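You operate a simulated robot arm through the tools that you are given. There is no shell and no other tool. Be economical: measure what you need, move in short steps, check, and stop when the job is done.

You run a simulated two-armed robot. Do the job below in one go: nothing can be reset, and whatever is moved stays where it is left.

TASK
Put two of the modules from the top of the kitting bench on the middle of the fixture table. Press the reset button two times. Take the orange housing and leave it in the inside of the black crate. Take the blue tub and leave it on the third board from the top of the stock shelf. Take the carton that says "feet" from the second board from the bottom of the stock shelf and leave it on the third board from the top of the stock shelf. Put the green marker pen on the second board from the bottom of the stock shelf away on the top of the press bench. Fetch the water bottle and stand it on the third board from the top of the stock shelf. Take the mug and leave it on the top of the kitting bench. Put the tall carton on the top of the tool bench away on the fourth board from the bottom of the stock shelf. Push the press slide shut. The order is free. Set down upright: module, carton, water bottle, mug, tall carton.

It is judged by the outcome, as a careful person would: the job done as asked, and still so three seconds after it is handed in. It fails if anything else is knocked over, pushed out of place, dropped, spilled or broken.

THE ROBOT
Two 7-joint arms with fingered hands on one trunk, on a base that drives. Base frame: it is fixed to the floor where the robot stands at the start and does not move with it; the origin is under the middle of the robot, x ahead of it, y to its left, z up. Readings come in mm, rad, newtons and seconds.
The left shoulder is at the start at [83, 125, 1094], the right one opposite. Places, roughly: blue tub (6x6x5 cm) [-700, -5000, 600]; fourth board of the stock shelf [-900, -5100, 1400]; green marker pen [-1500, -5000, 500]; inside of the black crate [2600, -1700, 900]; middle of the fixture table [500, -3500, 800]; module (6x9x7 cm) [400, -300, 800]; mug (12x8x10 cm) [-2700, -2900, 800]; narrow carton, wide carton [-1250, -5000, 500]; orange housing (5x4x3 cm) [-300, -5000, 600]; press slide [6700, -4700, 800]; reset button [200, -3300, 900]; tall carton [8750, -3000, 750]; third board of the stock shelf [-900, -5100, 1000]; top of the kitting bench [700, 100, 800]; top of the press bench [6500, -4900, 800]; water bottle (7x7x18 cm) [-2600, -3100, 900]. Payload 3.6 kg a hand.
The tool frame of a hand sits at the grasp point between the pads (the TCP): z along the fingers, y along the line on which they close. The tips reach 30 mm beyond it. Largest opening 104 mm; the body of the gripper starts 35 mm behind the TCP. The gripper is a hand of 4 fingers: y runs from the thumb to the fingers, the wrist lies at [-15, -104, -178] in the tool frame, and closing takes about 1.5 s.
Orientation is that of the tool frame in the base frame, as a unit quaternion [x, y, z, w]. With the fingers straight down and the wrist toward the robot, the tool's x, y and z point along [0, 1, 0], [1, 0, 0] and [0, 0, -1] of the base frame.

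THE INTERFACE
- The arms move only by the tool arm_command. It takes "left_targets", "right_targets" or both (then of equal length, played together; a hand with none holds still); each is a list of rows, each a list of 7 numbers: the turn, a rotation vector about the tool's x, y, z in units of 8 degrees (1.0 is 8 degrees), then the shift along the tool's x, y, z in units of 25 mm (1.0 is 25 mm), then the closure, from 0 (fully open) to 1 (shut). In form: [[rx, ry, rz, tx, ty, tz, hand], ...]. A call has 1 to 8 rows; each row shifts and turns the commanded pose from where the row before left it, along the tool's axes as they then stand. A call with a number of a shift or a turn outside -1 to 1 is refused whole. Rows are played at 5 a second. More than 50 mm and 0.15 rad between two rows, or a gripper value outside its range, and nothing of the call is played. Where a pose cannot be reached the arm comes as near as it can. A force on the tool above 40 N (or 10 N above the force at the start of the call, whichever is more), or a blocked arm, ends the call early, and 0.2 s more pass. Each finger travels about 72 mm/s and halts on what it meets, pressing with about 23 N; the grip force reading is that of the motor and also rises with nothing between the fingers. The clock runs only during rows and for 0.2 s after the last one: add rows that do not move to give the fingers time. It gives the time, the measured TCP pose, the force on the tool (base axes), the opening and the grip force at its end, in the units of the frame above (readings bear some noise), with the torque about the TCP (base axes, N m) and any sound that the robot's microphone picked up.
- Cameras (640 x 400 px; columns grow to the right, rows downward): "scene" is now at [202.1, -1.6, 1227.9]; the picture's right is [-0.00, -1.00, 0.00], its down [-0.56, 0.00, -0.83] and it looks along [0.83, -0.00, -0.56] (base axes); focal length 214 px, centre (320, 200). "left" rides on the left gripper at [-61, -92, -130] in its tool frame; the picture's right is [-0.81, -0.28, 0.52], its down [0.53, -0.71, 0.46] and it looks along [0.24, 0.64, 0.72] (tool axes); focal length 275 px, centre (320, 200). "right" rides on the right gripper at [61, -92, -130] in its tool frame; the picture's right is [-0.81, 0.27, -0.52], its down [-0.53, -0.71, 0.46] and it looks along [-0.24, 0.64, 0.72] (tool axes); focal length 275 px, centre (320, 200). There is no depth. A picture from a camera that has moved, and an enlarged one, comes with that camera's place and axes in the base frame and with its lens.
- capture(camera): a new picture of that camera. The clock stands still meanwhile.
- move_column(by): slides the trunk up (or, below 0, down) by that many mm; the arms and the scene camera ride with it, the base frame stays. It gives what a move gives, with no picture.
- steer(legs): drives the robot by 1 to 6 legs, each [ahead, left, turn to the left] in mm, mm and rad, along the robot's own axes; the way and the turn of a leg run together, so that a leg with both is an arc; at most 1500 mm and 3.142 rad a leg. The arms and the cameras ride along, it lands a little off, and it stops where it bumps. It gives what a move gives.
- grasp_type(shape, hand): the hand has 4 fingers and takes this shape, open, in about a second: jaw (thumb against the fingers, like two jaws); tri (thumb and two fingers); tip (a fingertip pinch); poke (one finger out to press); point (the index stretched); flat (the hand flat); cup (the hand cupped); fist (a fist). The gripper value then closes the fingers along that shape, each until it touches; the sizes above hold for jaw. It gives what a move gives, with no picture.
- head_to(pan, tilt): turns the head with the scene camera to pan (to the left, within 1.396 rad either way) and tilt (down, from -0.506 to 1.204), counted from straight ahead of the robot. It gives what a move gives.
- inspect(camera, box): a new picture of the part [left, top, right, bottom] of that camera's present view, enlarged. The clock stands still meanwhile.
- close_job(): hands the job in; it is judged then, once.

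Work in short steps. Places have to be worked out from the pictures, the camera data and where the tool is seen: move nearer, look again, correct. Check each grasp and each placing, and mend what went wrong. You have 525 turns and 318 pictures in all, those below and enlarged ones among them. Open the grippers and draw the arms clear of the work before you hand the job in, unless the task says otherwise; then end with one line.

The tools are called after "Call:" as a command line: name --argument value ..., lists and objects as JSON in quotes. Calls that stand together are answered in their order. arm_command: Moves the arms, as the interface text tells. Its arguments: {"type":"object","properties":{"left_targets":{"type":"array"},"right_targets":{"type":"array"}},"required":[]} The other tools are called the same way: move_column (by) slides the trunk up or down; grasp_type (shape, hand) gives the hand a shape; steer (legs) drives the base; head_to (pan, tilt) turns the head that bears the scene camera; capture (camera) takes a picture; inspect (camera, box) takes an enlarged picture of a part of a camera's view; close_job () hands the job in.

At the start:

```text
time_s: 0.0
left_tool_pos: [511.9, 108.5, 1117.9]
left_orientation: [0.707, 0.707, 0.0, 0.0]
left_ft_force: [-0.4, 0.6, 0.0]
left_ft_torque: [-0.01, 0.02, 0.03]
left_opening: 104.0
left_finger_force: 0.1
left_shape: jaw
right_tool_pos: [406.4, -197.9, 1071.1]
right_orientation: [0.707, 0.707, 0.0, 0.0]
right_ft_force: [-0.6, 0.5, 1.3]
right_ft_torque: [-0.04, 0.01, 0.02]
right_opening: 103.8
right_finger_force: 0.1
right_shape: jaw
trunk travel left (down, up): [-325.0, 211.0]
robot x, y, heading: [-1.3, -3.7, 0.002]
head pan, tilt: [-0.002, 0.599]
```

scene: 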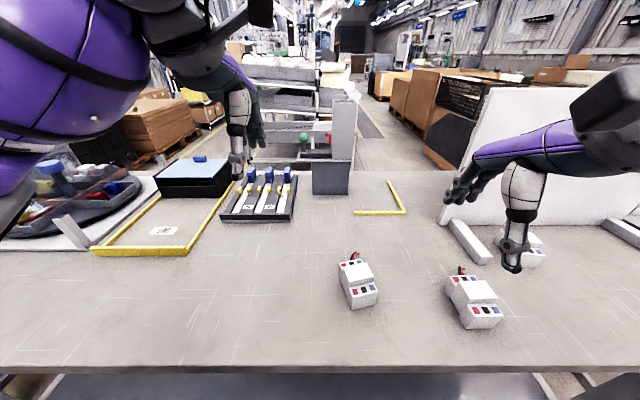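
right: 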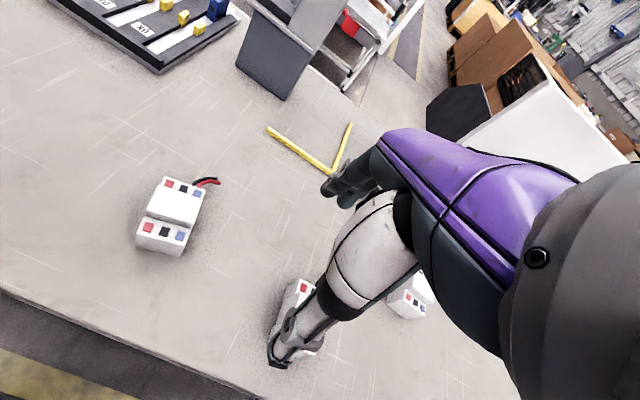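
left: 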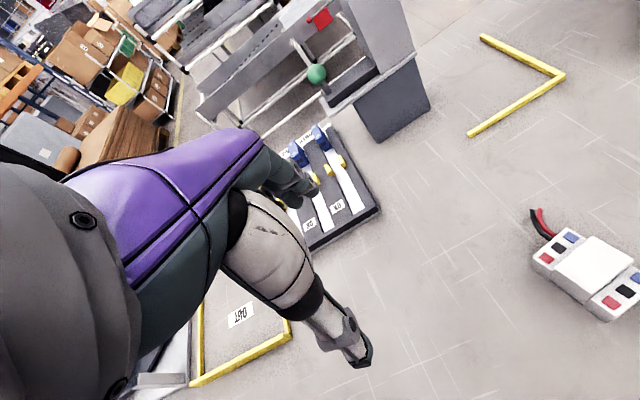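

I'll look more closely at the two near modules first, to get their place and yaw.

Call:
inspect --camera "scene" --box '[310, 230, 550, 350]'

Call:
inspect --camera "left" --box '[440, 180, 640, 340]'

```text
2.67 times, centred on (430, 290) of scene
camera zoom: at [202.1, -1.6, 1227.9], right [0.0, -1.0, 0.0], down [-0.56, 0.0, -0.83], along [0.83, 0.0, -0.56], focal length 572 px, centre (27, -40)
```

zoom: 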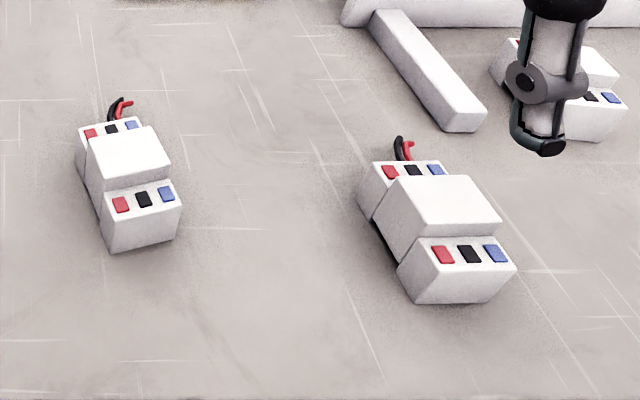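

```text
2.50 times, centred on (540, 260) of left
camera zoom: at [419.9, 46.6, 1247.7], right [-0.28, -0.81, -0.52], down [-0.71, 0.53, -0.46], along [0.64, 0.24, -0.72], focal length 688 px, centre (-230, 50)
```

zoom: 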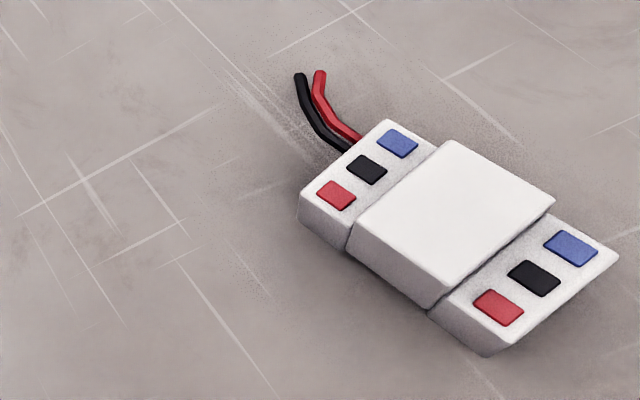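

Module 1's top centre is near (474,-77,865) with yaw about +11°. Module 2 is near (437,-298,865) with yaw about -7.5°. I'll turn both hands so the fingers close across the modules' 6 cm width, and lower them part of the way.

Call:
arm_command --left_targets '[[0, 0, 1, 0, 0, 0.8, 0], [0, 0, 1, 0, 0, 0.8, 0], [0, 0, 1, 0, 0, 0.8, 0], [0, 0, 1, 0, 0, 0.8, 0], [0, 0, 1, 0, 0, 0.8, 0], [0, 0, 1, 0, 0, 0.8, 0], [0, 0, 1, 0, 0, 0.8, 0], [0, 0, 1, 0, 0, 0.8, 0]]' --right_targets '[[0, 0, -1, 0, 0, 0.5, 0], [0, 0, -1, 0, 0, 0.5, 0], [0, 0, -1, 0, 0, 0.5, 0], [0, 0, -1, 0, 0, 0.5, 0], [0, 0, -1, 0, 0, 0.5, 0], [0, 0, -1, 0, 0, 0.5, 0], [0, 0, -1, 0, 0, 0.5, 0], [0, 0, -1, 0, 0, 0.5, 0]]'

```text
time_s: 1.8
left_tool_pos: [513.9, 106.7, 956.0]
left_orientation: [0.975, 0.224, 0.0, 0.0]
left_ft_force: [-0.2, 0.2, -0.3]
left_ft_torque: [0.02, -0.01, 0.01]
left_opening: 103.5
left_finger_force: 0.1
left_shape: jaw
right_tool_pos: [407.3, -196.3, 967.7]
right_orientation: [0.225, 0.974, 0.0, 0.0]
right_ft_force: [-0.8, 0.1, -0.2]
right_ft_torque: [-0.01, -0.01, 0.0]
right_opening: 103.6
right_finger_force: 0.0
right_shape: jaw
trunk travel left (down, up): [-325.0, 211.0]
robot x, y, heading: [-1.1, -1.8, 0.002]
head pan, tilt: [-0.002, 0.599]
```

I'll finish the rotations and move each hand over its module.

Call:
arm_command --left_targets '[[0, 0, 0.95, 0, 0, 0, 0], [0, 0, 0.95, 0, 0, 0, 0], [0, 0, 0, -0.5, 1, 0, 0], [0, 0, 0, -0.5, 1, 0, 0], [0, 0, 0, -0.5, 1, 0, 0], [0, 0, 0, -0.5, 1, 0, 0], [0, 0, 0, -0.5, 1, 0, 0], [0, 0, 0, -0.5, 1, 0, 0]]' --right_targets '[[0, 0, -1, 0, 0, 0, 0], [0, 0, -1, 0, 0, 0, 0], [0, 0, -0.3, -0.288, -0.645, 0, 0], [0, 0, 0, -0.288, -0.645, 0, 0], [0, 0, 0, -0.288, -0.645, 0, 0], [0, 0, 0, -0.288, -0.645, 0, 0], [0, 0, 0, -0.288, -0.645, 0, 0], [0, 0, 0, -0.288, -0.645, 0, 0]]'

Call:
capture --camera "right"

Call:
capture --camera "left"

Call:
capture --camera "scene"

```text
time_s: 3.6
left_tool_pos: [466.3, -51.8, 958.8]
left_orientation: [0.995, 0.095, 0.0, 0.0]
left_ft_force: [-0.3, -0.5, -1.0]
left_ft_torque: [-0.04, -0.01, 0.0]
left_opening: 103.7
left_finger_force: 0.0
left_shape: jaw
right_tool_pos: [436.0, -299.1, 968.9]
right_orientation: [0.066, 0.998, 0.001, 0.0]
right_ft_force: [0.0, 0.1, -0.3]
right_ft_torque: [-0.04, -0.01, -0.05]
right_opening: 103.8
right_finger_force: 0.0
right_shape: jaw
trunk travel left (down, up): [-325.0, 211.0]
robot x, y, heading: [2.5, -4.2, 0.003]
head pan, tilt: [-0.002, 0.599]
```

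```text
312 pictures are left
camera right: at [361.4, -382.6, 1098.5], right [0.84, 0.17, 0.52], down [0.43, -0.78, -0.46], along [0.33, 0.61, -0.72], focal length 275 px, centre (320, 200)
```

right: 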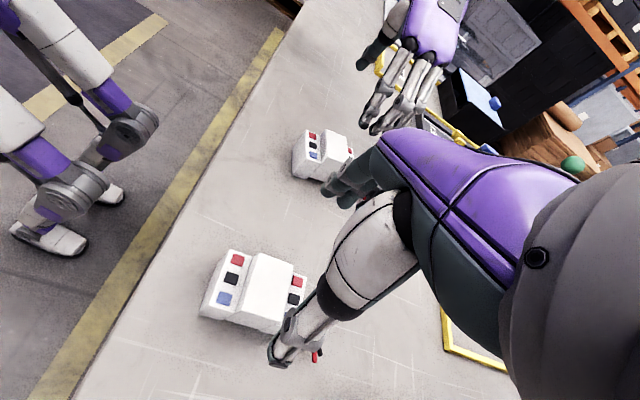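

```text
311 pictures are left
camera left: at [388.0, 26.2, 1087.8], right [-0.85, 0.12, -0.52], down [0.39, 0.8, -0.46], along [0.36, -0.59, -0.72], focal length 275 px, centre (320, 200)
```

left: 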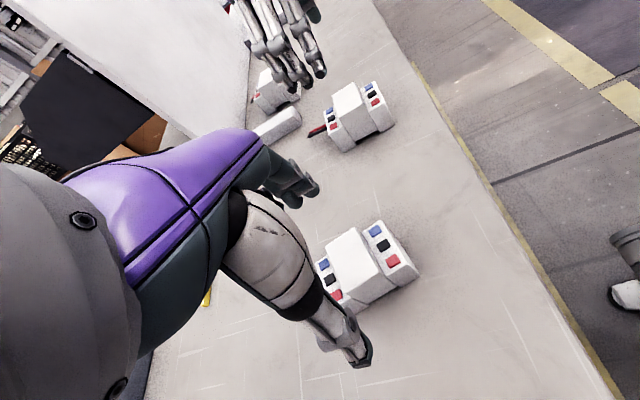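

```text
310 pictures are left
camera scene: at [202.1, -2.2, 1227.9], right [0.0, -1.0, 0.0], down [-0.56, 0.0, -0.83], along [0.83, 0.0, -0.56], focal length 214 px, centre (320, 200)
```

scene: 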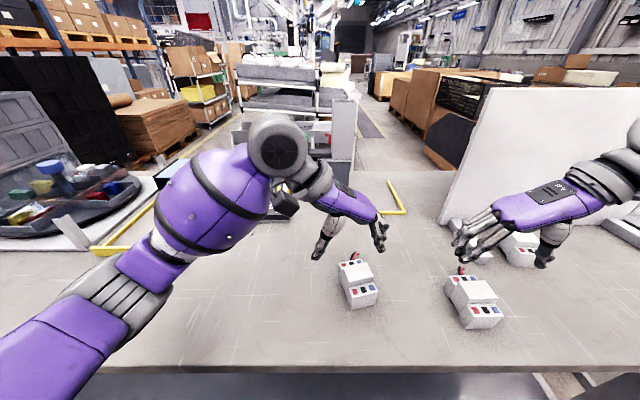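

Both hands line up with their modules. I'll centre the left hand and lower both until the tips are just above the module tops, then check.

Call:
arm_command --left_targets '[[0, 0, 0, 0.06, 0.52, 0, 0], [0, 0, 0, 0.06, 0.52, 0, 0], [0, 0, 0, 0, 0, 0.8, 0], [0, 0, 0, 0, 0, 0.8, 0], [0, 0, 0, 0, 0, 0.6, 0]]' --right_targets '[[0, 0, 0, 0, 0, 0, 0], [0, 0, 0, 0, 0, 0, 0], [0, 0, 0, 0, 0, 0.8, 0], [0, 0, 0, 0, 0, 0.8, 0], [0, 0, 0, 0, 0, 0.8, 0]]'

Call:
capture --camera "right"

Call:
capture --camera "left"

```text
time_s: 4.8
left_tool_pos: [475.1, -78.8, 904.4]
left_orientation: [0.996, 0.094, -0.001, 0.0]
left_ft_force: [-0.2, -0.1, 0.4]
left_ft_torque: [0.0, 0.01, 0.01]
left_opening: 103.8
left_finger_force: 0.1
left_shape: jaw
right_tool_pos: [434.8, -298.8, 908.6]
right_orientation: [0.067, 0.998, -0.001, -0.001]
right_ft_force: [-0.5, -0.2, -0.3]
right_ft_torque: [-0.04, 0.0, -0.01]
right_opening: 103.8
right_finger_force: 0.2
right_shape: jaw
trunk travel left (down, up): [-325.0, 211.0]
robot x, y, heading: [-0.6, -6.8, 0.0]
head pan, tilt: [-0.002, 0.599]
```

```text
309 pictures are left
camera right: at [360.0, -382.3, 1039.2], right [0.84, 0.17, 0.52], down [0.43, -0.78, -0.46], along [0.33, 0.61, -0.72], focal length 275 px, centre (320, 200)
```

right: 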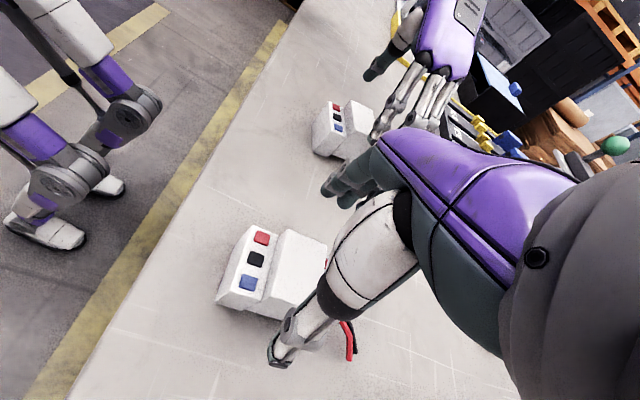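

```text
308 pictures are left
camera left: at [398.0, 0.9, 1033.4], right [-0.85, 0.12, -0.52], down [0.39, 0.8, -0.46], along [0.36, -0.59, -0.72], focal length 275 px, centre (320, 200)
```

left: 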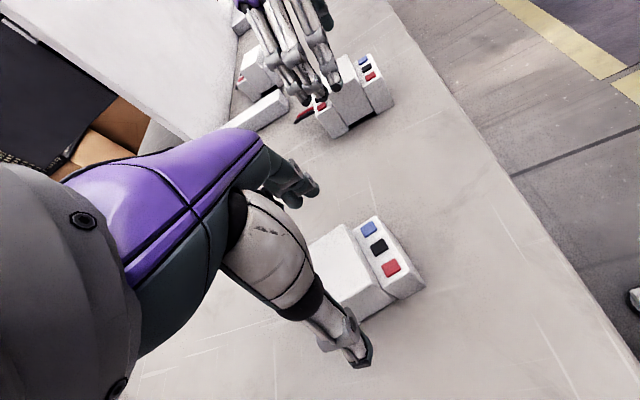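

Both are aligned. Next is the descent to about z 840, then closing.

Call:
arm_command --left_targets '[[0, 0, 0, 0, 0, 0.65, 0], [0, 0, 0, 0, 0, 0.65, 0], [0, 0, 0, 0, 0, 0.65, 0], [0, 0, 0, 0, 0, 0.65, 0]]' --right_targets '[[0, 0, 0, 0, 0, 0.7, 0], [0, 0, 0, 0, 0, 0.7, 0], [0, 0, 0, 0, 0, 0.7, 0], [0, 0, 0, 0, 0, 0.65, 0]]'

Call:
arm_command --left_targets '[[0, 0, 0, 0, 0, 0, 0.5], [0, 0, 0, 0, 0, 0, 1], [0, 0, 0, 0, 0, 0, 1], [0, 0, 0, 0, 0, 0, 1], [0, 0, 0, 0, 0, 0, 1], [0, 0, 0, 0, 0, 0, 1], [0, 0, 0, 0, 0, 0, 1], [0, 0, 0, 0, 0, 0, 1]]' --right_targets '[[0, 0, 0, 0, 0, 0, 0.5], [0, 0, 0, 0, 0, 0, 1], [0, 0, 0, 0, 0, 0, 1], [0, 0, 0, 0, 0, 0, 1], [0, 0, 0, 0, 0, 0, 1], [0, 0, 0, 0, 0, 0, 1], [0, 0, 0, 0, 0, 0, 1], [0, 0, 0, 0, 0, 0, 1]]'

```text
time_s: 5.8
left_tool_pos: [474.8, -80.0, 838.0]
left_orientation: [0.996, 0.095, 0.0, 0.0]
left_ft_force: [-0.2, -0.4, 0.3]
left_ft_torque: [0.02, -0.02, -0.02]
left_opening: 103.7
left_finger_force: 0.1
left_shape: jaw
right_tool_pos: [436.8, -301.6, 840.4]
right_orientation: [0.067, 0.998, 0.0, 0.0]
right_ft_force: [0.4, -0.2, -0.8]
right_ft_torque: [0.0, 0.02, 0.0]
right_opening: 103.8
right_finger_force: 0.0
right_shape: jaw
trunk travel left (down, up): [-325.0, 211.0]
robot x, y, heading: [-0.5, -0.8, -0.001]
head pan, tilt: [-0.002, 0.599]
```

```text
time_s: 7.6
left_tool_pos: [474.7, -79.4, 837.7]
left_orientation: [0.996, 0.095, 0.001, 0.0]
left_ft_force: [-0.7, 0.2, 0.6]
left_ft_torque: [-0.02, -0.03, 0.0]
left_opening: 48.3
left_finger_force: 23.0
left_shape: jaw
right_tool_pos: [436.0, -300.9, 840.3]
right_orientation: [0.066, 0.998, 0.0, 0.001]
right_ft_force: [0.9, -0.6, 1.6]
right_ft_torque: [0.02, 0.05, 0.02]
right_opening: 49.0
right_finger_force: 23.7
right_shape: jaw
trunk travel left (down, up): [-325.0, 211.0]
robot x, y, heading: [-1.1, -0.5, -0.001]
head pan, tilt: [-0.002, 0.599]
```

Both hands have stopped at about 48 mm, so the modules are gripped. Next I lift.

Call:
arm_command --left_targets '[[0, 0, 0, 0, 0, -0.5, 1], [0, 0, 0, 0, 0, -1, 1], [0, 0, 0, 0, 0, -1, 1], [0, 0, 0, 0, 0, -1, 1], [0, 0, 0, 0, 0, -1, 1], [0, 0, 0, 0, 0, -1, 1]]' --right_targets '[[0, 0, 0, 0, 0, -0.5, 1], [0, 0, 0, 0, 0, -1, 1], [0, 0, 0, 0, 0, -1, 1], [0, 0, 0, 0, 0, -1, 1], [0, 0, 0, 0, 0, -1, 1], [0, 0, 0, 0, 0, -1, 1]]'

Call:
capture --camera "scene"

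```text
time_s: 9.0
left_tool_pos: [473.7, -79.9, 976.4]
left_orientation: [0.996, 0.094, -0.001, 0.001]
left_ft_force: [-1.0, 0.1, -2.5]
left_ft_torque: [0.0, -0.01, -0.04]
left_opening: 48.6
left_finger_force: 22.8
left_shape: jaw
right_tool_pos: [433.6, -298.5, 978.6]
right_orientation: [0.066, 0.998, 0.001, -0.001]
right_ft_force: [-0.4, -0.1, -2.8]
right_ft_torque: [-0.01, 0.0, -0.01]
right_opening: 49.4
right_finger_force: 22.9
right_shape: jaw
trunk travel left (down, up): [-325.0, 211.0]
robot x, y, heading: [-0.3, 1.0, 0.004]
head pan, tilt: [-0.002, 0.599]
```

```text
307 pictures are left
camera scene: at [202.1, -1.7, 1227.9], right [0.0, -1.0, 0.0], down [-0.56, 0.0, -0.83], along [0.83, 0.0, -0.56], focal length 214 px, centre (320, 200)
```

scene: 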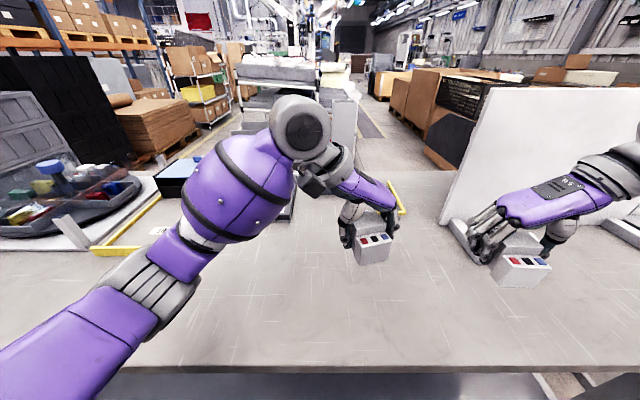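

Both modules are held. I'll back off from the bench and pan the head right to see the way to the fixture table.

Call:
steer --legs '[[-450, 0, 0]]'

Call:
head_to --pan -1.39 --tilt 0.3

Call:
capture --camera "scene"

```text
time_s: 11.7
left_tool_pos: [26.3, -82.4, 976.6]
left_orientation: [0.996, 0.091, 0.001, 0.001]
left_ft_force: [-0.5, 0.1, -1.3]
left_ft_torque: [0.03, -0.03, -0.01]
left_opening: 48.2
left_finger_force: 23.0
left_shape: jaw
right_tool_pos: [-14.8, -300.2, 977.2]
right_orientation: [0.069, 0.998, 0.0, 0.001]
right_ft_force: [0.3, -1.0, -2.7]
right_ft_torque: [0.03, 0.01, -0.04]
right_opening: 49.4
right_finger_force: 23.2
right_shape: jaw
trunk travel left (down, up): [-325.0, 211.0]
robot x, y, heading: [-447.0, 2.3, -0.009]
head pan, tilt: [-0.002, 0.599]
```

```text
time_s: 13.2
left_tool_pos: [24.9, -81.1, 975.5]
left_orientation: [0.996, 0.091, -0.001, 0.0]
left_ft_force: [0.8, 0.0, -2.7]
left_ft_torque: [-0.03, -0.01, -0.02]
left_opening: 48.3
left_finger_force: 23.1
left_shape: jaw
right_tool_pos: [-14.9, -301.0, 977.7]
right_orientation: [0.069, 0.998, 0.0, 0.001]
right_ft_force: [-0.9, -0.2, -2.0]
right_ft_torque: [0.0, -0.03, 0.02]
right_opening: 49.1
right_finger_force: 22.7
right_shape: jaw
trunk travel left (down, up): [-325.0, 211.0]
robot x, y, heading: [-446.2, 0.3, -0.005]
head pan, tilt: [-1.389, 0.3]
```

```text
306 pictures are left
camera scene: at [-316.4, -92.9, 1255.2], right [-0.98, -0.18, 0.0], down [-0.05, 0.29, -0.96], along [0.17, -0.94, -0.3], focal length 214 px, centre (320, 200)
```

scene: 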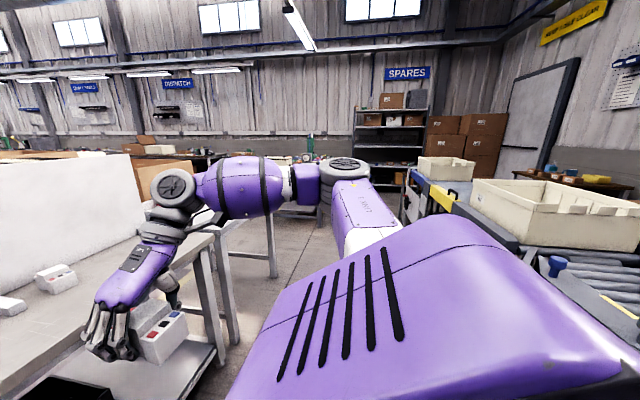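

The lane to the right looks open. I'll turn right and look along it.

Call:
steer --legs '[[0, 0, -1.5708]]'

Call:
head_to --pan 0 --tilt 0.35

Call:
capture --camera "scene"

```text
time_s: 17.4
left_tool_pos: [-523.9, -472.1, 976.2]
left_orientation: [0.772, -0.635, -0.001, -0.001]
left_ft_force: [-0.5, 0.4, -2.7]
left_ft_torque: [0.01, -0.01, -0.04]
left_opening: 48.2
left_finger_force: 23.1
left_shape: jaw
right_tool_pos: [-744.0, -434.2, 977.3]
right_orientation: [0.75, 0.661, 0.0, 0.0]
right_ft_force: [-0.2, -0.7, -1.9]
right_ft_torque: [0.0, 0.03, -0.02]
right_opening: 49.0
right_finger_force: 22.9
right_shape: jaw
trunk travel left (down, up): [-325.0, 211.0]
robot x, y, heading: [-447.8, 2.1, -1.567]
head pan, tilt: [-1.389, 0.3]
```

```text
time_s: 19.0
left_tool_pos: [-524.0, -473.5, 976.7]
left_orientation: [0.773, -0.635, 0.0, -0.001]
left_ft_force: [0.5, 0.0, -2.0]
left_ft_torque: [0.03, 0.02, 0.01]
left_opening: 48.1
left_finger_force: 22.9
left_shape: jaw
right_tool_pos: [-743.9, -434.3, 977.3]
right_orientation: [0.751, 0.661, 0.0, 0.0]
right_ft_force: [0.4, -0.1, -2.5]
right_ft_torque: [0.03, -0.03, -0.01]
right_opening: 48.9
right_finger_force: 23.6
right_shape: jaw
trunk travel left (down, up): [-325.0, 211.0]
robot x, y, heading: [-445.3, 2.6, -1.565]
head pan, tilt: [0.0, 0.351]
```

```text
305 pictures are left
camera scene: at [-444.8, -206.4, 1250.5], right [-1.0, 0.0, 0.0], down [0.0, 0.34, -0.94], along [0.0, -0.94, -0.34], focal length 214 px, centre (320, 200)
```

scene: 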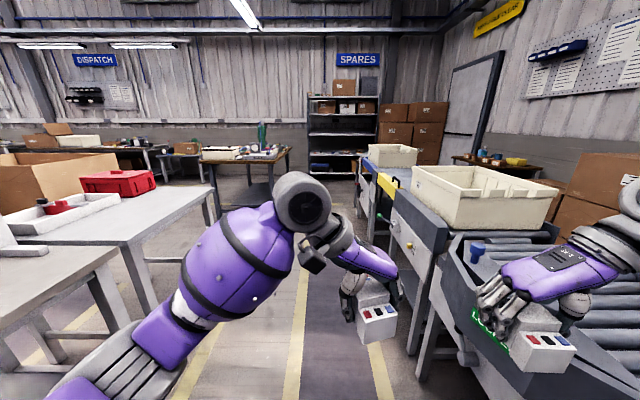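

The lane runs between x≈-890 (conveyor) and x≈310 (benches). The fixture table spans roughly x 100–950, y -2850 to -4000, so I'll approach it from its west side. I drive down the middle of the lane.

Call:
steer --legs '[[300, 150, 0], [1400, 0, 0]]'

Call:
capture --camera "scene"

```text
time_s: 27.9
left_tool_pos: [-375.1, -2206.3, 976.5]
left_orientation: [0.767, -0.642, 0.001, 0.0]
left_ft_force: [-0.5, -0.2, -2.7]
left_ft_torque: [0.03, 0.01, 0.02]
left_opening: 48.2
left_finger_force: 23.6
left_shape: jaw
right_tool_pos: [-592.6, -2162.8, 977.0]
right_orientation: [0.756, 0.655, 0.0, 0.0]
right_ft_force: [-0.1, -0.7, -2.3]
right_ft_torque: [0.01, 0.0, 0.01]
right_opening: 48.9
right_finger_force: 22.9
right_shape: jaw
trunk travel left (down, up): [-325.0, 211.0]
robot x, y, heading: [-287.5, -1729.2, -1.577]
head pan, tilt: [0.0, 0.351]
```

```text
304 pictures are left
camera scene: at [-291.1, -1940.8, 1250.4], right [-1.0, 0.01, 0.0], down [0.0, 0.34, -0.94], along [-0.01, -0.94, -0.34], focal length 214 px, centre (320, 200)
```

scene: 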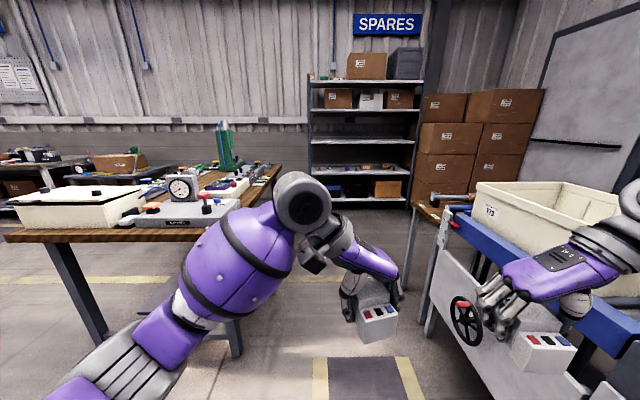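

I'll continue to y≈-3450, staying slightly to the right, then turn left to face the fixture table.

Call:
steer --legs '[[1500, -60, 0], [220, -90, 0], [0, 0, 1.577]]'

Call:
capture --camera "scene"

```text
refused: leg 1 is longer than a leg can be; nothing moved
```

```text
303 pictures are left
camera scene: at [-291.1, -1940.8, 1250.4], right [-1.0, 0.01, 0.0], down [0.0, 0.34, -0.94], along [-0.01, -0.94, -0.34], focal length 214 px, centre (320, 200)
```

scene: 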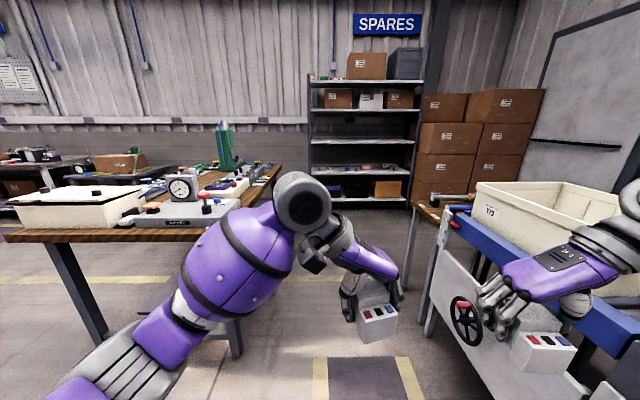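

The first leg was too long, so I'll resend it slightly shorter.

Call:
steer --legs '[[1400, -60, 0], [320, -90, 0], [0, 0, 1.577]]'

Call:
capture --camera "scene"

```text
time_s: 40.5
left_tool_pos: [9.3, -3542.0, 975.8]
left_orientation: [0.997, 0.08, 0.0, 0.0]
left_ft_force: [-0.6, 0.0, -2.5]
left_ft_torque: [0.01, 0.0, -0.01]
left_opening: 48.4
left_finger_force: 23.5
left_shape: jaw
right_tool_pos: [-34.3, -3759.4, 975.7]
right_orientation: [0.08, 0.997, 0.0, 0.0]
right_ft_force: [-0.4, -0.2, -1.8]
right_ft_torque: [0.01, -0.02, 0.02]
right_opening: 48.8
right_finger_force: 23.4
right_shape: jaw
trunk travel left (down, up): [-325.0, 211.0]
robot x, y, heading: [-458.6, -3447.6, -0.025]
head pan, tilt: [0.0, 0.351]
```

```text
302 pictures are left
camera scene: at [-253.3, -3455.9, 1250.5], right [-0.03, -1.0, 0.0], down [-0.34, 0.01, -0.94], along [0.94, -0.03, -0.34], focal length 214 px, centre (320, 200)
```

scene: 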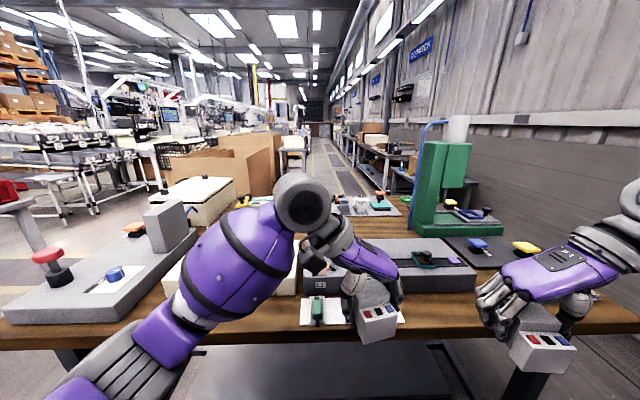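

The left arm hides part of the table, so I'll look with both hand cameras.

Call:
capture --camera "left"

Call:
capture --camera "right"

```text
301 pictures are left
camera left: at [-65.3, -3460.7, 1106.5], right [-0.84, 0.14, -0.52], down [0.41, 0.79, -0.46], along [0.34, -0.6, -0.72], focal length 275 px, centre (320, 200)
```

left: 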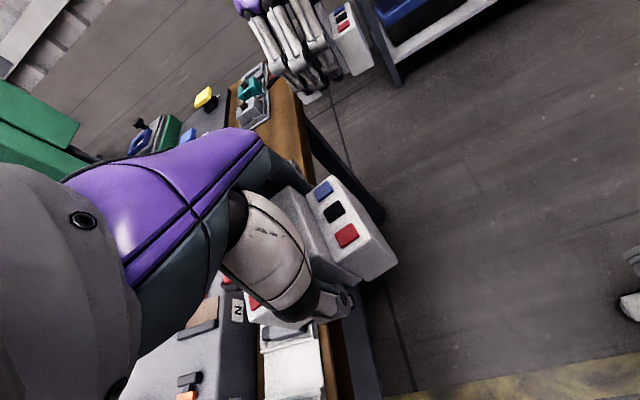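

```text
300 pictures are left
camera right: at [-112.4, -3841.3, 1107.5], right [0.84, 0.14, 0.52], down [0.41, -0.79, -0.46], along [0.34, 0.6, -0.72], focal length 275 px, centre (320, 200)
```

right: 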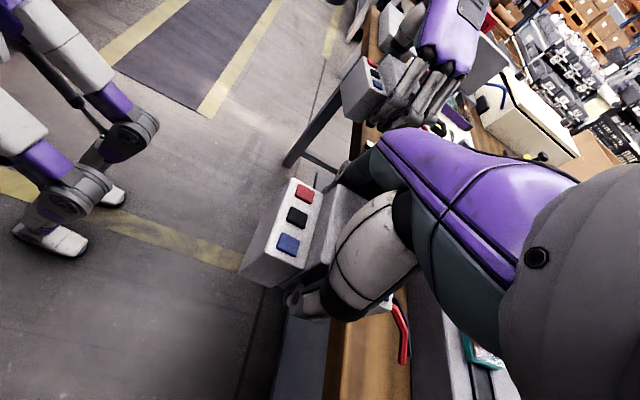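

I'll step left about 350 mm so the gap between the arms shows the middle of the table.

Call:
steer --legs '[[-60, 350, 0.025]]'

Call:
head_to --pan -0.3 --tilt 0.45

Call:
capture --camera "scene"

```text
time_s: 42.8
left_tool_pos: [-42.2, -3178.4, 976.8]
left_orientation: [0.996, 0.091, 0.0, 0.0]
left_ft_force: [0.4, -0.7, -2.2]
left_ft_torque: [-0.03, -0.01, -0.01]
left_opening: 47.9
left_finger_force: 23.1
left_shape: jaw
right_tool_pos: [-83.5, -3397.6, 977.9]
right_orientation: [0.07, 0.998, 0.0, 0.0]
right_ft_force: [0.3, -0.5, -2.6]
right_ft_torque: [0.03, 0.03, -0.02]
right_opening: 48.7
right_finger_force: 23.8
right_shape: jaw
trunk travel left (down, up): [-325.0, 211.0]
robot x, y, heading: [-516.1, -3094.4, -0.001]
head pan, tilt: [0.0, 0.351]
```

```text
time_s: 43.6
left_tool_pos: [-41.6, -3179.8, 976.6]
left_orientation: [0.996, 0.091, 0.0, 0.0]
left_ft_force: [-0.1, 0.3, -2.5]
left_ft_torque: [0.0, -0.03, 0.0]
left_opening: 48.0
left_finger_force: 23.3
left_shape: jaw
right_tool_pos: [-81.8, -3397.9, 978.2]
right_orientation: [0.069, 0.998, 0.0, -0.001]
right_ft_force: [-0.5, -0.4, -2.1]
right_ft_torque: [0.02, -0.01, 0.01]
right_opening: 48.9
right_finger_force: 22.7
right_shape: jaw
trunk travel left (down, up): [-325.0, 211.0]
robot x, y, heading: [-513.5, -3094.3, -0.006]
head pan, tilt: [-0.3, 0.45]
```

```text
299 pictures are left
camera scene: at [-312.7, -3125.9, 1241.3], right [-0.3, -0.95, 0.0], down [-0.42, 0.13, -0.9], along [0.86, -0.27, -0.44], focal length 214 px, centre (320, 200)
```

scene: 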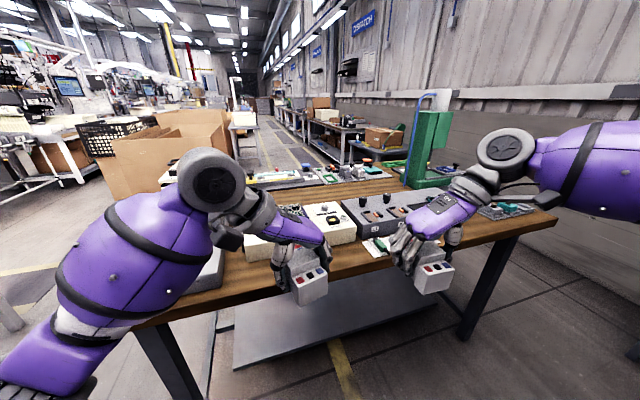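

The table middle projects to about (344,201). I'll enlarge that area.

Call:
inspect --camera "scene" --box '[200, 120, 520, 320]'

```text
2.00 times, centred on (360, 220) of scene
camera zoom: at [-312.7, -3125.9, 1241.3], right [-0.3, -0.95, 0.0], down [-0.42, 0.13, -0.9], along [0.86, -0.27, -0.44], focal length 429 px, centre (240, 160)
```

zoom: 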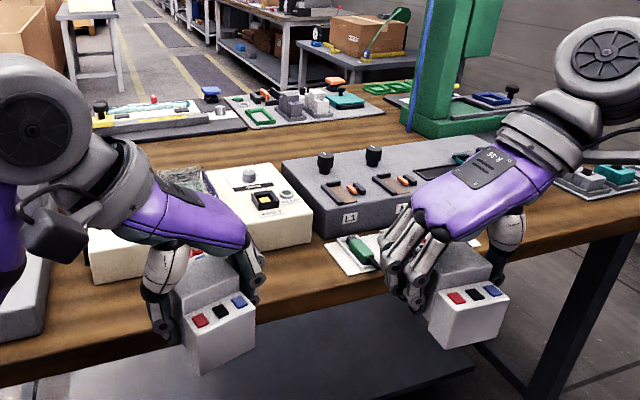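

The front of the table is taken up by the cream box and the grey fixture, out to about x=400. The middle is open wood at around x 450–700. I'll raise the trunk for clearance and move in.

Call:
move_column --by 90

Call:
steer --legs '[[0, -260, 0], [330, 0, 0]]'

Call:
head_to --pan -0.1 --tilt 0.8

Call:
capture --camera "scene"

```text
time_s: 44.9
left_tool_pos: [-40.5, -3179.6, 1065.6]
left_orientation: [0.996, 0.091, 0.0, -0.001]
left_ft_force: [0.4, -0.2, -2.3]
left_ft_torque: [-0.02, 0.07, -0.01]
left_opening: 48.3
left_finger_force: 22.6
left_shape: jaw
right_tool_pos: [-81.5, -3398.7, 1066.7]
right_orientation: [0.069, 0.998, 0.0, 0.0]
right_ft_force: [0.4, 0.4, -3.3]
right_ft_torque: [-0.02, 0.01, 0.0]
right_opening: 48.8
right_finger_force: 22.8
right_shape: jaw
trunk travel left (down, up): [-415.0, 121.0]
robot x, y, heading: [-511.9, -3092.5, -0.005]
head pan, tilt: [-0.3, 0.45]
```

```text
time_s: 48.5
left_tool_pos: [282.0, -3440.5, 1067.4]
left_orientation: [0.996, 0.094, 0.001, 0.0]
left_ft_force: [-0.2, -0.2, -2.5]
left_ft_torque: [0.0, 0.02, -0.05]
left_opening: 48.3
left_finger_force: 22.7
left_shape: jaw
right_tool_pos: [240.8, -3659.8, 1067.0]
right_orientation: [0.066, 0.998, 0.0, 0.0]
right_ft_force: [0.7, -0.8, -2.5]
right_ft_torque: [-0.01, 0.04, 0.03]
right_opening: 48.8
right_finger_force: 23.1
right_shape: jaw
trunk travel left (down, up): [-415.0, 121.0]
robot x, y, heading: [-191.1, -3362.0, 0.002]
head pan, tilt: [-0.3, 0.45]
```

```text
time_s: 49.3
left_tool_pos: [281.5, -3440.7, 1065.3]
left_orientation: [0.996, 0.094, 0.0, 0.0]
left_ft_force: [-0.1, -0.2, -3.0]
left_ft_torque: [0.02, 0.01, -0.01]
left_opening: 48.1
left_finger_force: 23.2
left_shape: jaw
right_tool_pos: [242.5, -3659.1, 1067.5]
right_orientation: [0.066, 0.998, 0.0, 0.0]
right_ft_force: [0.5, -0.2, -2.4]
right_ft_torque: [0.0, 0.03, 0.02]
right_opening: 49.0
right_finger_force: 23.2
right_shape: jaw
trunk travel left (down, up): [-415.0, 121.0]
robot x, y, heading: [-196.0, -3356.9, 0.003]
head pan, tilt: [-0.099, 0.799]
```

```text
297 pictures are left
camera scene: at [-20.4, -3369.9, 1302.0], right [-0.1, -1.0, 0.0], down [-0.71, 0.07, -0.7], along [0.69, -0.07, -0.72], focal length 214 px, centre (320, 200)
```

scene: 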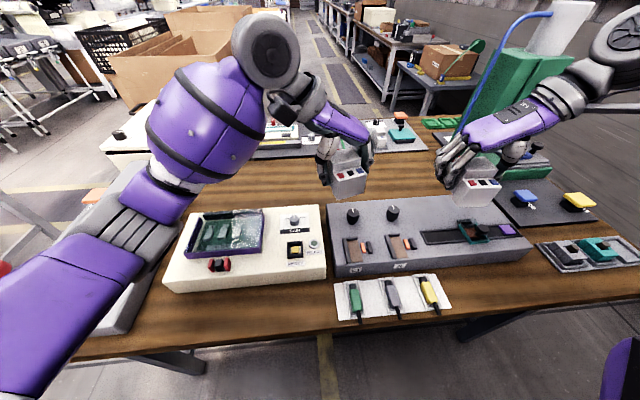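

I have a clear view now. The open wood spans about x 400–725, so I'll aim at x≈545 with y -3440 and -3610. First I reposition the base a little, then reach out.

Call:
steer --legs '[[70, -90, 0]]'

Call:
inspect --camera "scene" --box '[120, 190, 360, 340]'

```text
time_s: 50.5
left_tool_pos: [350.6, -3529.1, 1066.7]
left_orientation: [0.996, 0.094, 0.0, 0.0]
left_ft_force: [1.4, 0.6, -2.1]
left_ft_torque: [0.06, 0.02, 0.03]
left_opening: 48.1
left_finger_force: 23.5
left_shape: jaw
right_tool_pos: [310.3, -3749.9, 1067.7]
right_orientation: [0.065, 0.998, -0.001, 0.0]
right_ft_force: [0.1, -0.3, -3.0]
right_ft_torque: [-0.02, -0.02, 0.03]
right_opening: 48.8
right_finger_force: 22.9
right_shape: jaw
trunk travel left (down, up): [-415.0, 121.0]
robot x, y, heading: [-122.3, -3451.5, 0.003]
head pan, tilt: [-0.099, 0.799]
```

```text
2.67 times, centred on (240, 265) of scene
camera zoom: at [48.9, -3459.9, 1301.9], right [-0.1, -1.0, 0.0], down [-0.71, 0.07, -0.7], along [0.69, -0.07, -0.72], focal length 572 px, centre (533, 27)
```

zoom: 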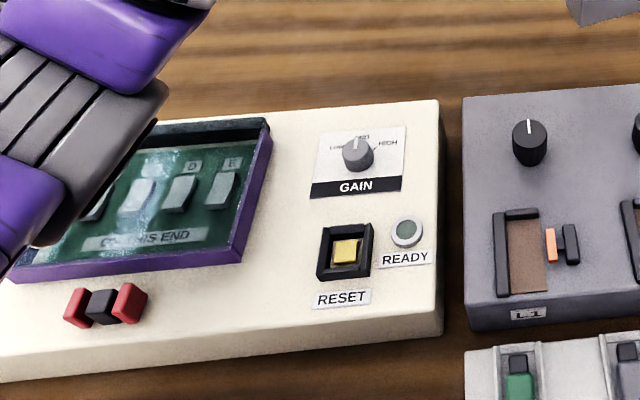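

The RESET button is the yellow square at about (238,-3338,880). I'll now reach both modules out over the middle.

Call:
arm_command --left_targets '[[0, 0, 0, 1, -0.28, 0, 1], [0, 0, 0, 1, -0.28, 0, 1], [0, 0, 0, 1, -0.28, 0, 1], [0, 0, 0, 1, -0.28, 0, 1], [0, 0, 0, 1, -0.28, 0, 1], [0, 0, 0, 1, -0.28, 0, 1], [0, 0, 0, 1, -0.28, 0, 1], [0, 0, 0, 1, -0.28, 0, 1]]' --right_targets '[[0, 0, 0, -1, 0.86, 0, 1], [0, 0, 0, -1, 0.86, 0, 1], [0, 0, 0, -1, 0.86, 0, 1], [0, 0, 0, -1, 0.86, 0, 1], [0, 0, 0, -1, 0.86, 0, 1], [0, 0, 0, -1, 0.86, 0, 1], [0, 0, 0, -1, 0.86, 0, 1], [0, 0, 0, -1, 0.86, 0, 1]]'

Call:
capture --camera "scene"

```text
time_s: 52.3
left_tool_pos: [534.6, -3436.1, 1069.0]
left_orientation: [0.996, 0.093, 0.001, 0.0]
left_ft_force: [-0.3, 0.7, -2.4]
left_ft_torque: [0.0, 0.01, 0.03]
left_opening: 47.8
left_finger_force: 23.2
left_shape: jaw
right_tool_pos: [495.1, -3627.1, 1066.3]
right_orientation: [0.066, 0.998, 0.001, 0.0]
right_ft_force: [0.1, -0.1, -1.9]
right_ft_torque: [-0.02, 0.03, -0.02]
right_opening: 48.6
right_finger_force: 23.1
right_shape: jaw
right hand out of reach, approached as far as the arm can: row 7, 8
trunk travel left (down, up): [-415.0, 121.0]
robot x, y, heading: [-124.4, -3450.0, -0.001]
head pan, tilt: [-0.099, 0.799]
```

```text
295 pictures are left
camera scene: at [48.4, -3460.1, 1302.0], right [-0.1, -1.0, 0.0], down [-0.71, 0.07, -0.7], along [0.69, -0.07, -0.72], focal length 214 px, centre (320, 200)
```

scene: 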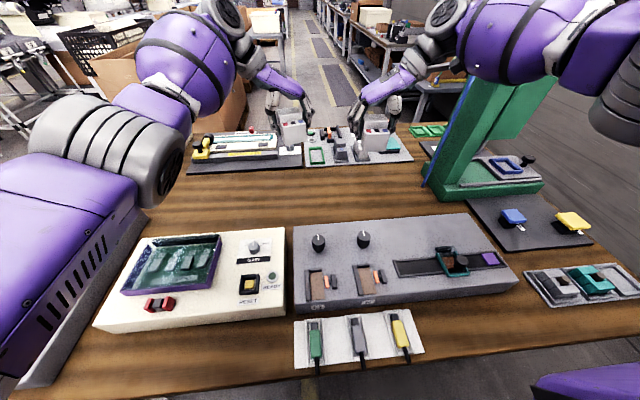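

I'll lower the trunk by 90 mm, then bring both arms down to just above the surface.

Call:
move_column --by -90

Call:
arm_command --left_targets '[[0, 0, 0, 0, 0, 0.8, 1], [0, 0, 0, 0, 0, 0.8, 1], [0, 0, 0, 0, 0, 0.8, 1], [0, 0, 0, 0, 0, 0.8, 1]]' --right_targets '[[0, 0, 0, 0, 0, 0.8, 1], [0, 0, 0, 0, 0, 0.8, 1], [0, 0, 0, 0, 0, 0.8, 1], [0, 0, 0, 0, 0, 0.8, 1]]'

Call:
capture --camera "scene"

```text
time_s: 53.6
left_tool_pos: [535.3, -3437.4, 976.6]
left_orientation: [0.996, 0.095, 0.0, 0.0]
left_ft_force: [-0.4, 0.2, -2.1]
left_ft_torque: [0.0, -0.04, -0.04]
left_opening: 48.1
left_finger_force: 22.8
left_shape: jaw
right_tool_pos: [496.4, -3628.6, 977.9]
right_orientation: [0.066, 0.998, 0.0, 0.0]
right_ft_force: [0.7, -0.9, -2.5]
right_ft_torque: [0.03, 0.01, 0.0]
right_opening: 48.6
right_finger_force: 22.7
right_shape: jaw
trunk travel left (down, up): [-325.0, 211.0]
robot x, y, heading: [-125.0, -3454.1, 0.001]
head pan, tilt: [-0.099, 0.799]
```

```text
time_s: 54.6
left_tool_pos: [535.0, -3434.6, 895.7]
left_orientation: [0.996, 0.094, -0.001, 0.0]
left_ft_force: [0.8, -0.3, -2.0]
left_ft_torque: [-0.03, 0.01, 0.0]
left_opening: 48.0
left_finger_force: 23.5
left_shape: jaw
right_tool_pos: [496.8, -3628.5, 896.5]
right_orientation: [0.066, 0.998, 0.001, -0.001]
right_ft_force: [-0.1, -0.5, -2.6]
right_ft_torque: [0.0, 0.01, 0.03]
right_opening: 48.7
right_finger_force: 22.9
right_shape: jaw
trunk travel left (down, up): [-325.0, 211.0]
robot x, y, heading: [-125.1, -3450.3, 0.001]
head pan, tilt: [-0.099, 0.799]
```

```text
294 pictures are left
camera scene: at [71.3, -3459.5, 1210.8], right [-0.1, -1.0, 0.0], down [-0.71, 0.07, -0.7], along [0.69, -0.07, -0.72], focal length 214 px, centre (320, 200)
```

scene: 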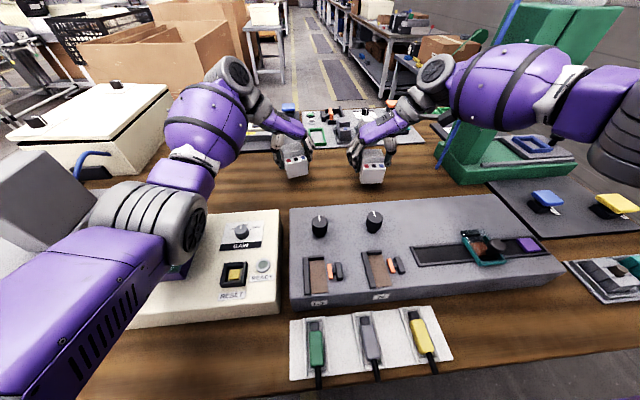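

The way is clear. I descend slowly and watch the force.

Call:
arm_command --left_targets '[[0, 0, 0, 0, 0, 0.7, 1], [0, 0, 0, 0, 0, 0.7, 1], [0, 0, 0, 0, 0, 0.5, 1]]' --right_targets '[[0, 0, 0, 0, 0, 0.7, 1], [0, 0, 0, 0, 0, 0.7, 1], [0, 0, 0, 0, 0, 0.5, 1]]'

Call:
capture --camera "left"

Call:
capture --camera "right"

```text
time_s: 55.4
left_tool_pos: [532.7, -3435.4, 856.3]
left_orientation: [0.995, 0.095, 0.007, 0.003]
left_ft_force: [0.8, 3.6, 21.2]
left_ft_torque: [0.16, -0.04, 0.03]
left_opening: 48.4
left_finger_force: 23.0
left_shape: jaw
right_tool_pos: [496.4, -3627.3, 858.2]
right_orientation: [0.069, 0.998, 0.004, 0.006]
right_ft_force: [-2.3, -5.0, 31.5]
right_ft_torque: [-0.27, 0.05, 0.06]
right_opening: 50.3
right_finger_force: 23.4
right_shape: jaw
trunk travel left (down, up): [-325.0, 211.0]
robot x, y, heading: [-123.9, -3449.3, 0.002]
head pan, tilt: [-0.099, 0.799]
```

```text
293 pictures are left
camera left: at [453.8, -3356.5, 984.8], right [-0.84, 0.12, -0.53], down [0.39, 0.8, -0.45], along [0.37, -0.59, -0.72], focal length 275 px, centre (320, 200)
```

left: 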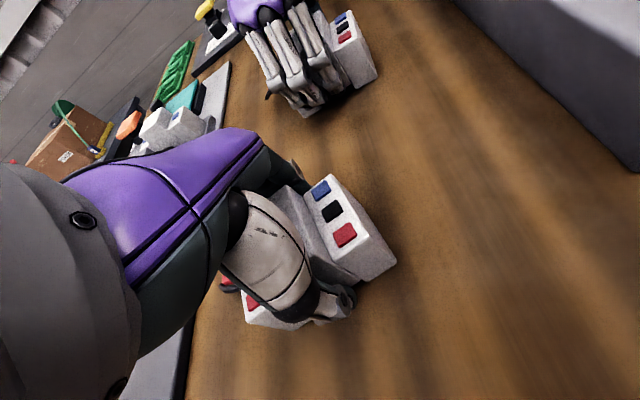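

```text
292 pictures are left
camera right: at [419.3, -3711.5, 986.8], right [0.83, 0.16, 0.53], down [0.44, -0.78, -0.45], along [0.34, 0.61, -0.72], focal length 275 px, centre (320, 200)
```

right: 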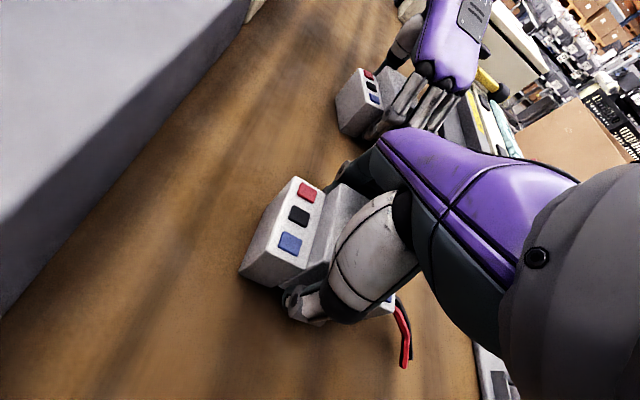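

Both modules are touching the table. I'll ease off a few millimetres, open the hands, and lift straight up.

Call:
arm_command --left_targets '[[0, 0, 0, 0, 0, -0.25, 1], [0, 0, 0, 0, 0, 0, 0.6], [0, 0, 0, 0, 0, 0, 0], [0, 0, 0, 0, 0, 0, 0], [0, 0, 0, 0, 0, 0, 0], [0, 0, 0, 0, 0, 0, 0]]' --right_targets '[[0, 0, 0, 0, 0, -0.3, 1], [0, 0, 0, 0, 0, 0, 0.6], [0, 0, 0, 0, 0, 0, 0], [0, 0, 0, 0, 0, 0, 0], [0, 0, 0, 0, 0, 0, 0], [0, 0, 0, 0, 0, 0, 0]]'

Call:
arm_command --left_targets '[[0, 0, 0, 0, 0, -0.6, 0], [0, 0, 0, 0, 0, -1, 0], [0, 0, 0, 0, 0, -1, 0], [0, 0, 0, 0, 0, -1, 0], [0, 0, 0, 0, 0, -1, 0]]' --right_targets '[[0, 0, 0, 0, 0, -0.6, 0], [0, 0, 0, 0, 0, -1, 0], [0, 0, 0, 0, 0, -1, 0], [0, 0, 0, 0, 0, -1, 0], [0, 0, 0, 0, 0, -1, 0]]'

Call:
capture --camera "scene"

```text
time_s: 56.8
left_tool_pos: [533.9, -3436.0, 854.1]
left_orientation: [0.996, 0.094, -0.002, 0.0]
left_ft_force: [-0.4, -0.1, 0.1]
left_ft_torque: [0.01, -0.02, -0.02]
left_opening: 103.8
left_finger_force: 0.1
left_shape: jaw
right_tool_pos: [495.5, -3628.1, 856.6]
right_orientation: [0.066, 0.998, 0.001, -0.001]
right_ft_force: [0.3, 0.5, 0.5]
right_ft_torque: [0.0, -0.01, -0.04]
right_opening: 103.6
right_finger_force: 0.0
right_shape: jaw
trunk travel left (down, up): [-325.0, 211.0]
robot x, y, heading: [-125.3, -3450.0, 0.0]
head pan, tilt: [-0.099, 0.799]
```

```text
time_s: 58.0
left_tool_pos: [533.6, -3436.4, 970.6]
left_orientation: [0.996, 0.094, -0.001, 0.0]
left_ft_force: [-0.4, -0.3, -0.1]
left_ft_torque: [0.01, 0.01, 0.01]
left_opening: 103.7
left_finger_force: 0.1
left_shape: jaw
right_tool_pos: [495.9, -3626.8, 974.2]
right_orientation: [0.066, 0.998, -0.001, -0.001]
right_ft_force: [0.2, -0.7, 1.1]
right_ft_torque: [-0.01, 0.01, 0.0]
right_opening: 103.5
right_finger_force: 0.0
right_shape: jaw
trunk travel left (down, up): [-325.0, 211.0]
robot x, y, heading: [-121.6, -3448.7, -0.001]
head pan, tilt: [-0.099, 0.799]
```

```text
291 pictures are left
camera scene: at [70.2, -3459.3, 1211.0], right [-0.1, -1.0, 0.0], down [-0.71, 0.07, -0.7], along [0.69, -0.07, -0.72], focal length 214 px, centre (320, 200)
```

scene: 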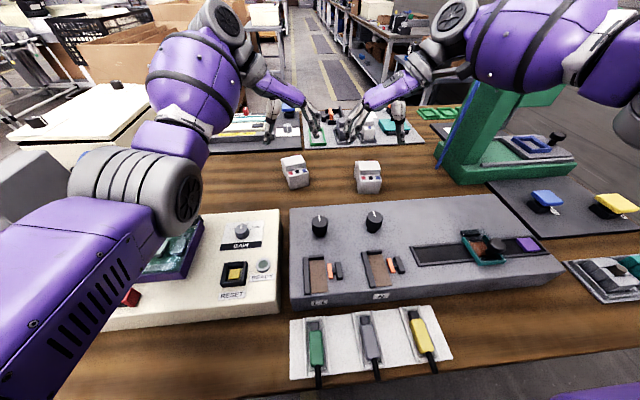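

Both modules stand upright in the middle. I'll retract both arms over the boxes at safe height and bring the left hand toward the button.

Call:
arm_command --left_targets '[[0, 0, 0, -1, -0.55, -0.3, 0], [0, 0, 0, -1, -0.55, -0.3, 0], [0, 0, 0, -1, -0.55, -0.3, 0], [0, 0, 0, -1, -0.55, 0, 0], [0, 0, 0, -1, -0.55, 0, 0], [0, 0, 0, -1, -0.55, 0, 0], [0, 0, 0, -1, -0.55, 0, 0], [0, 0, 0, -1, -0.55, 0, 0]]' --right_targets '[[0, 0, 0, 1, -0.5, -0.3, 0], [0, 0, 0, 1, -0.5, -0.3, 0], [0, 0, 0, 1, -0.5, -0.3, 0], [0, 0, 0, 1, -0.5, 0, 0], [0, 0, 0, 1, -0.5, 0, 0], [0, 0, 0, 1, -0.5, 0, 0], [0, 0, 0, 1, -0.5, 0, 0], [0, 0, 0, 1, -0.5, 0, 0]]'

Call:
grasp_type --hand "left" --shape "poke"

Call:
capture --camera "left"

Call:
capture --camera "scene"

```text
time_s: 60.0
left_tool_pos: [262.5, -3387.4, 999.5]
left_orientation: [0.997, 0.081, 0.005, 0.002]
left_ft_force: [-0.4, 0.3, 0.2]
left_ft_torque: [-0.03, 0.01, 0.03]
left_opening: 104.0
left_finger_force: 0.1
left_shape: jaw
right_tool_pos: [234.3, -3710.6, 1003.1]
right_orientation: [0.064, 0.998, 0.005, 0.01]
right_ft_force: [-0.5, 0.0, 0.5]
right_ft_torque: [0.02, -0.02, 0.01]
right_opening: 103.7
right_finger_force: 0.1
right_shape: jaw
trunk travel left (down, up): [-325.0, 211.0]
robot x, y, heading: [-150.6, -3451.3, -0.004]
head pan, tilt: [-0.099, 0.799]
stopped in row 8 (left hand): the arm was blocked; the commanded pose is now the measured one
```

```text
time_s: 60.9
left_tool_pos: [264.4, -3387.7, 998.2]
left_orientation: [0.997, 0.082, 0.003, 0.001]
left_ft_force: [-0.7, 0.6, -0.7]
left_ft_torque: [0.0, -0.03, 0.01]
left_opening: 0.0
left_finger_force: 0.0
left_shape: poke
right_tool_pos: [235.7, -3713.0, 1003.5]
right_orientation: [0.066, 0.998, 0.007, 0.011]
right_ft_force: [-0.9, 0.1, -0.5]
right_ft_torque: [-0.01, 0.01, 0.0]
right_opening: 104.1
right_finger_force: 0.1
right_shape: jaw
trunk travel left (down, up): [-325.0, 211.0]
robot x, y, heading: [-149.3, -3450.7, -0.0]
head pan, tilt: [-0.099, 0.799]
```

```text
290 pictures are left
camera left: at [187.0, -3306.4, 1128.5], right [-0.84, 0.14, -0.52], down [0.41, 0.79, -0.45], along [0.35, -0.6, -0.72], focal length 275 px, centre (320, 200)
```

left: 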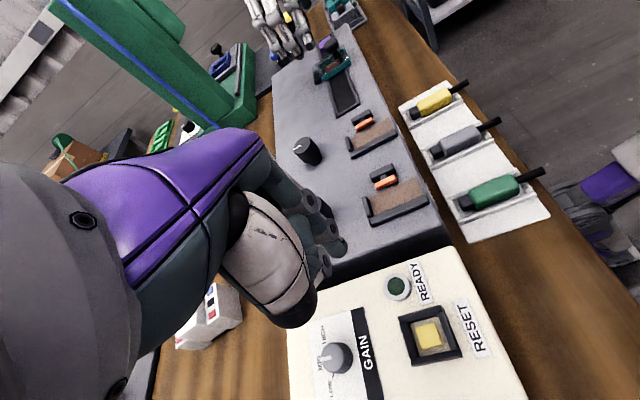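

```text
289 pictures are left
camera scene: at [17.2, -3474.3, 1214.9], right [-0.1, -0.99, -0.01], down [-0.7, 0.08, -0.71], along [0.71, -0.06, -0.7], focal length 214 px, centre (320, 200)
```

scene: 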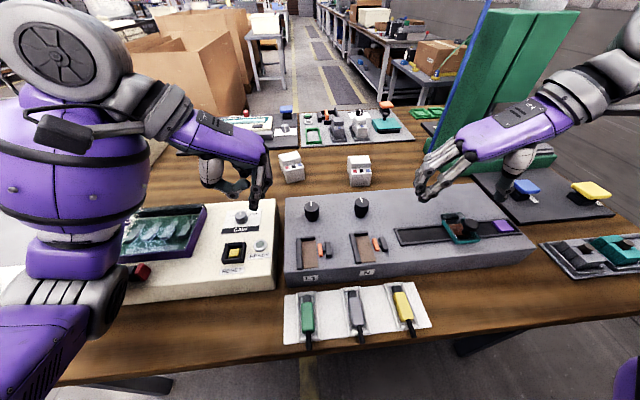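

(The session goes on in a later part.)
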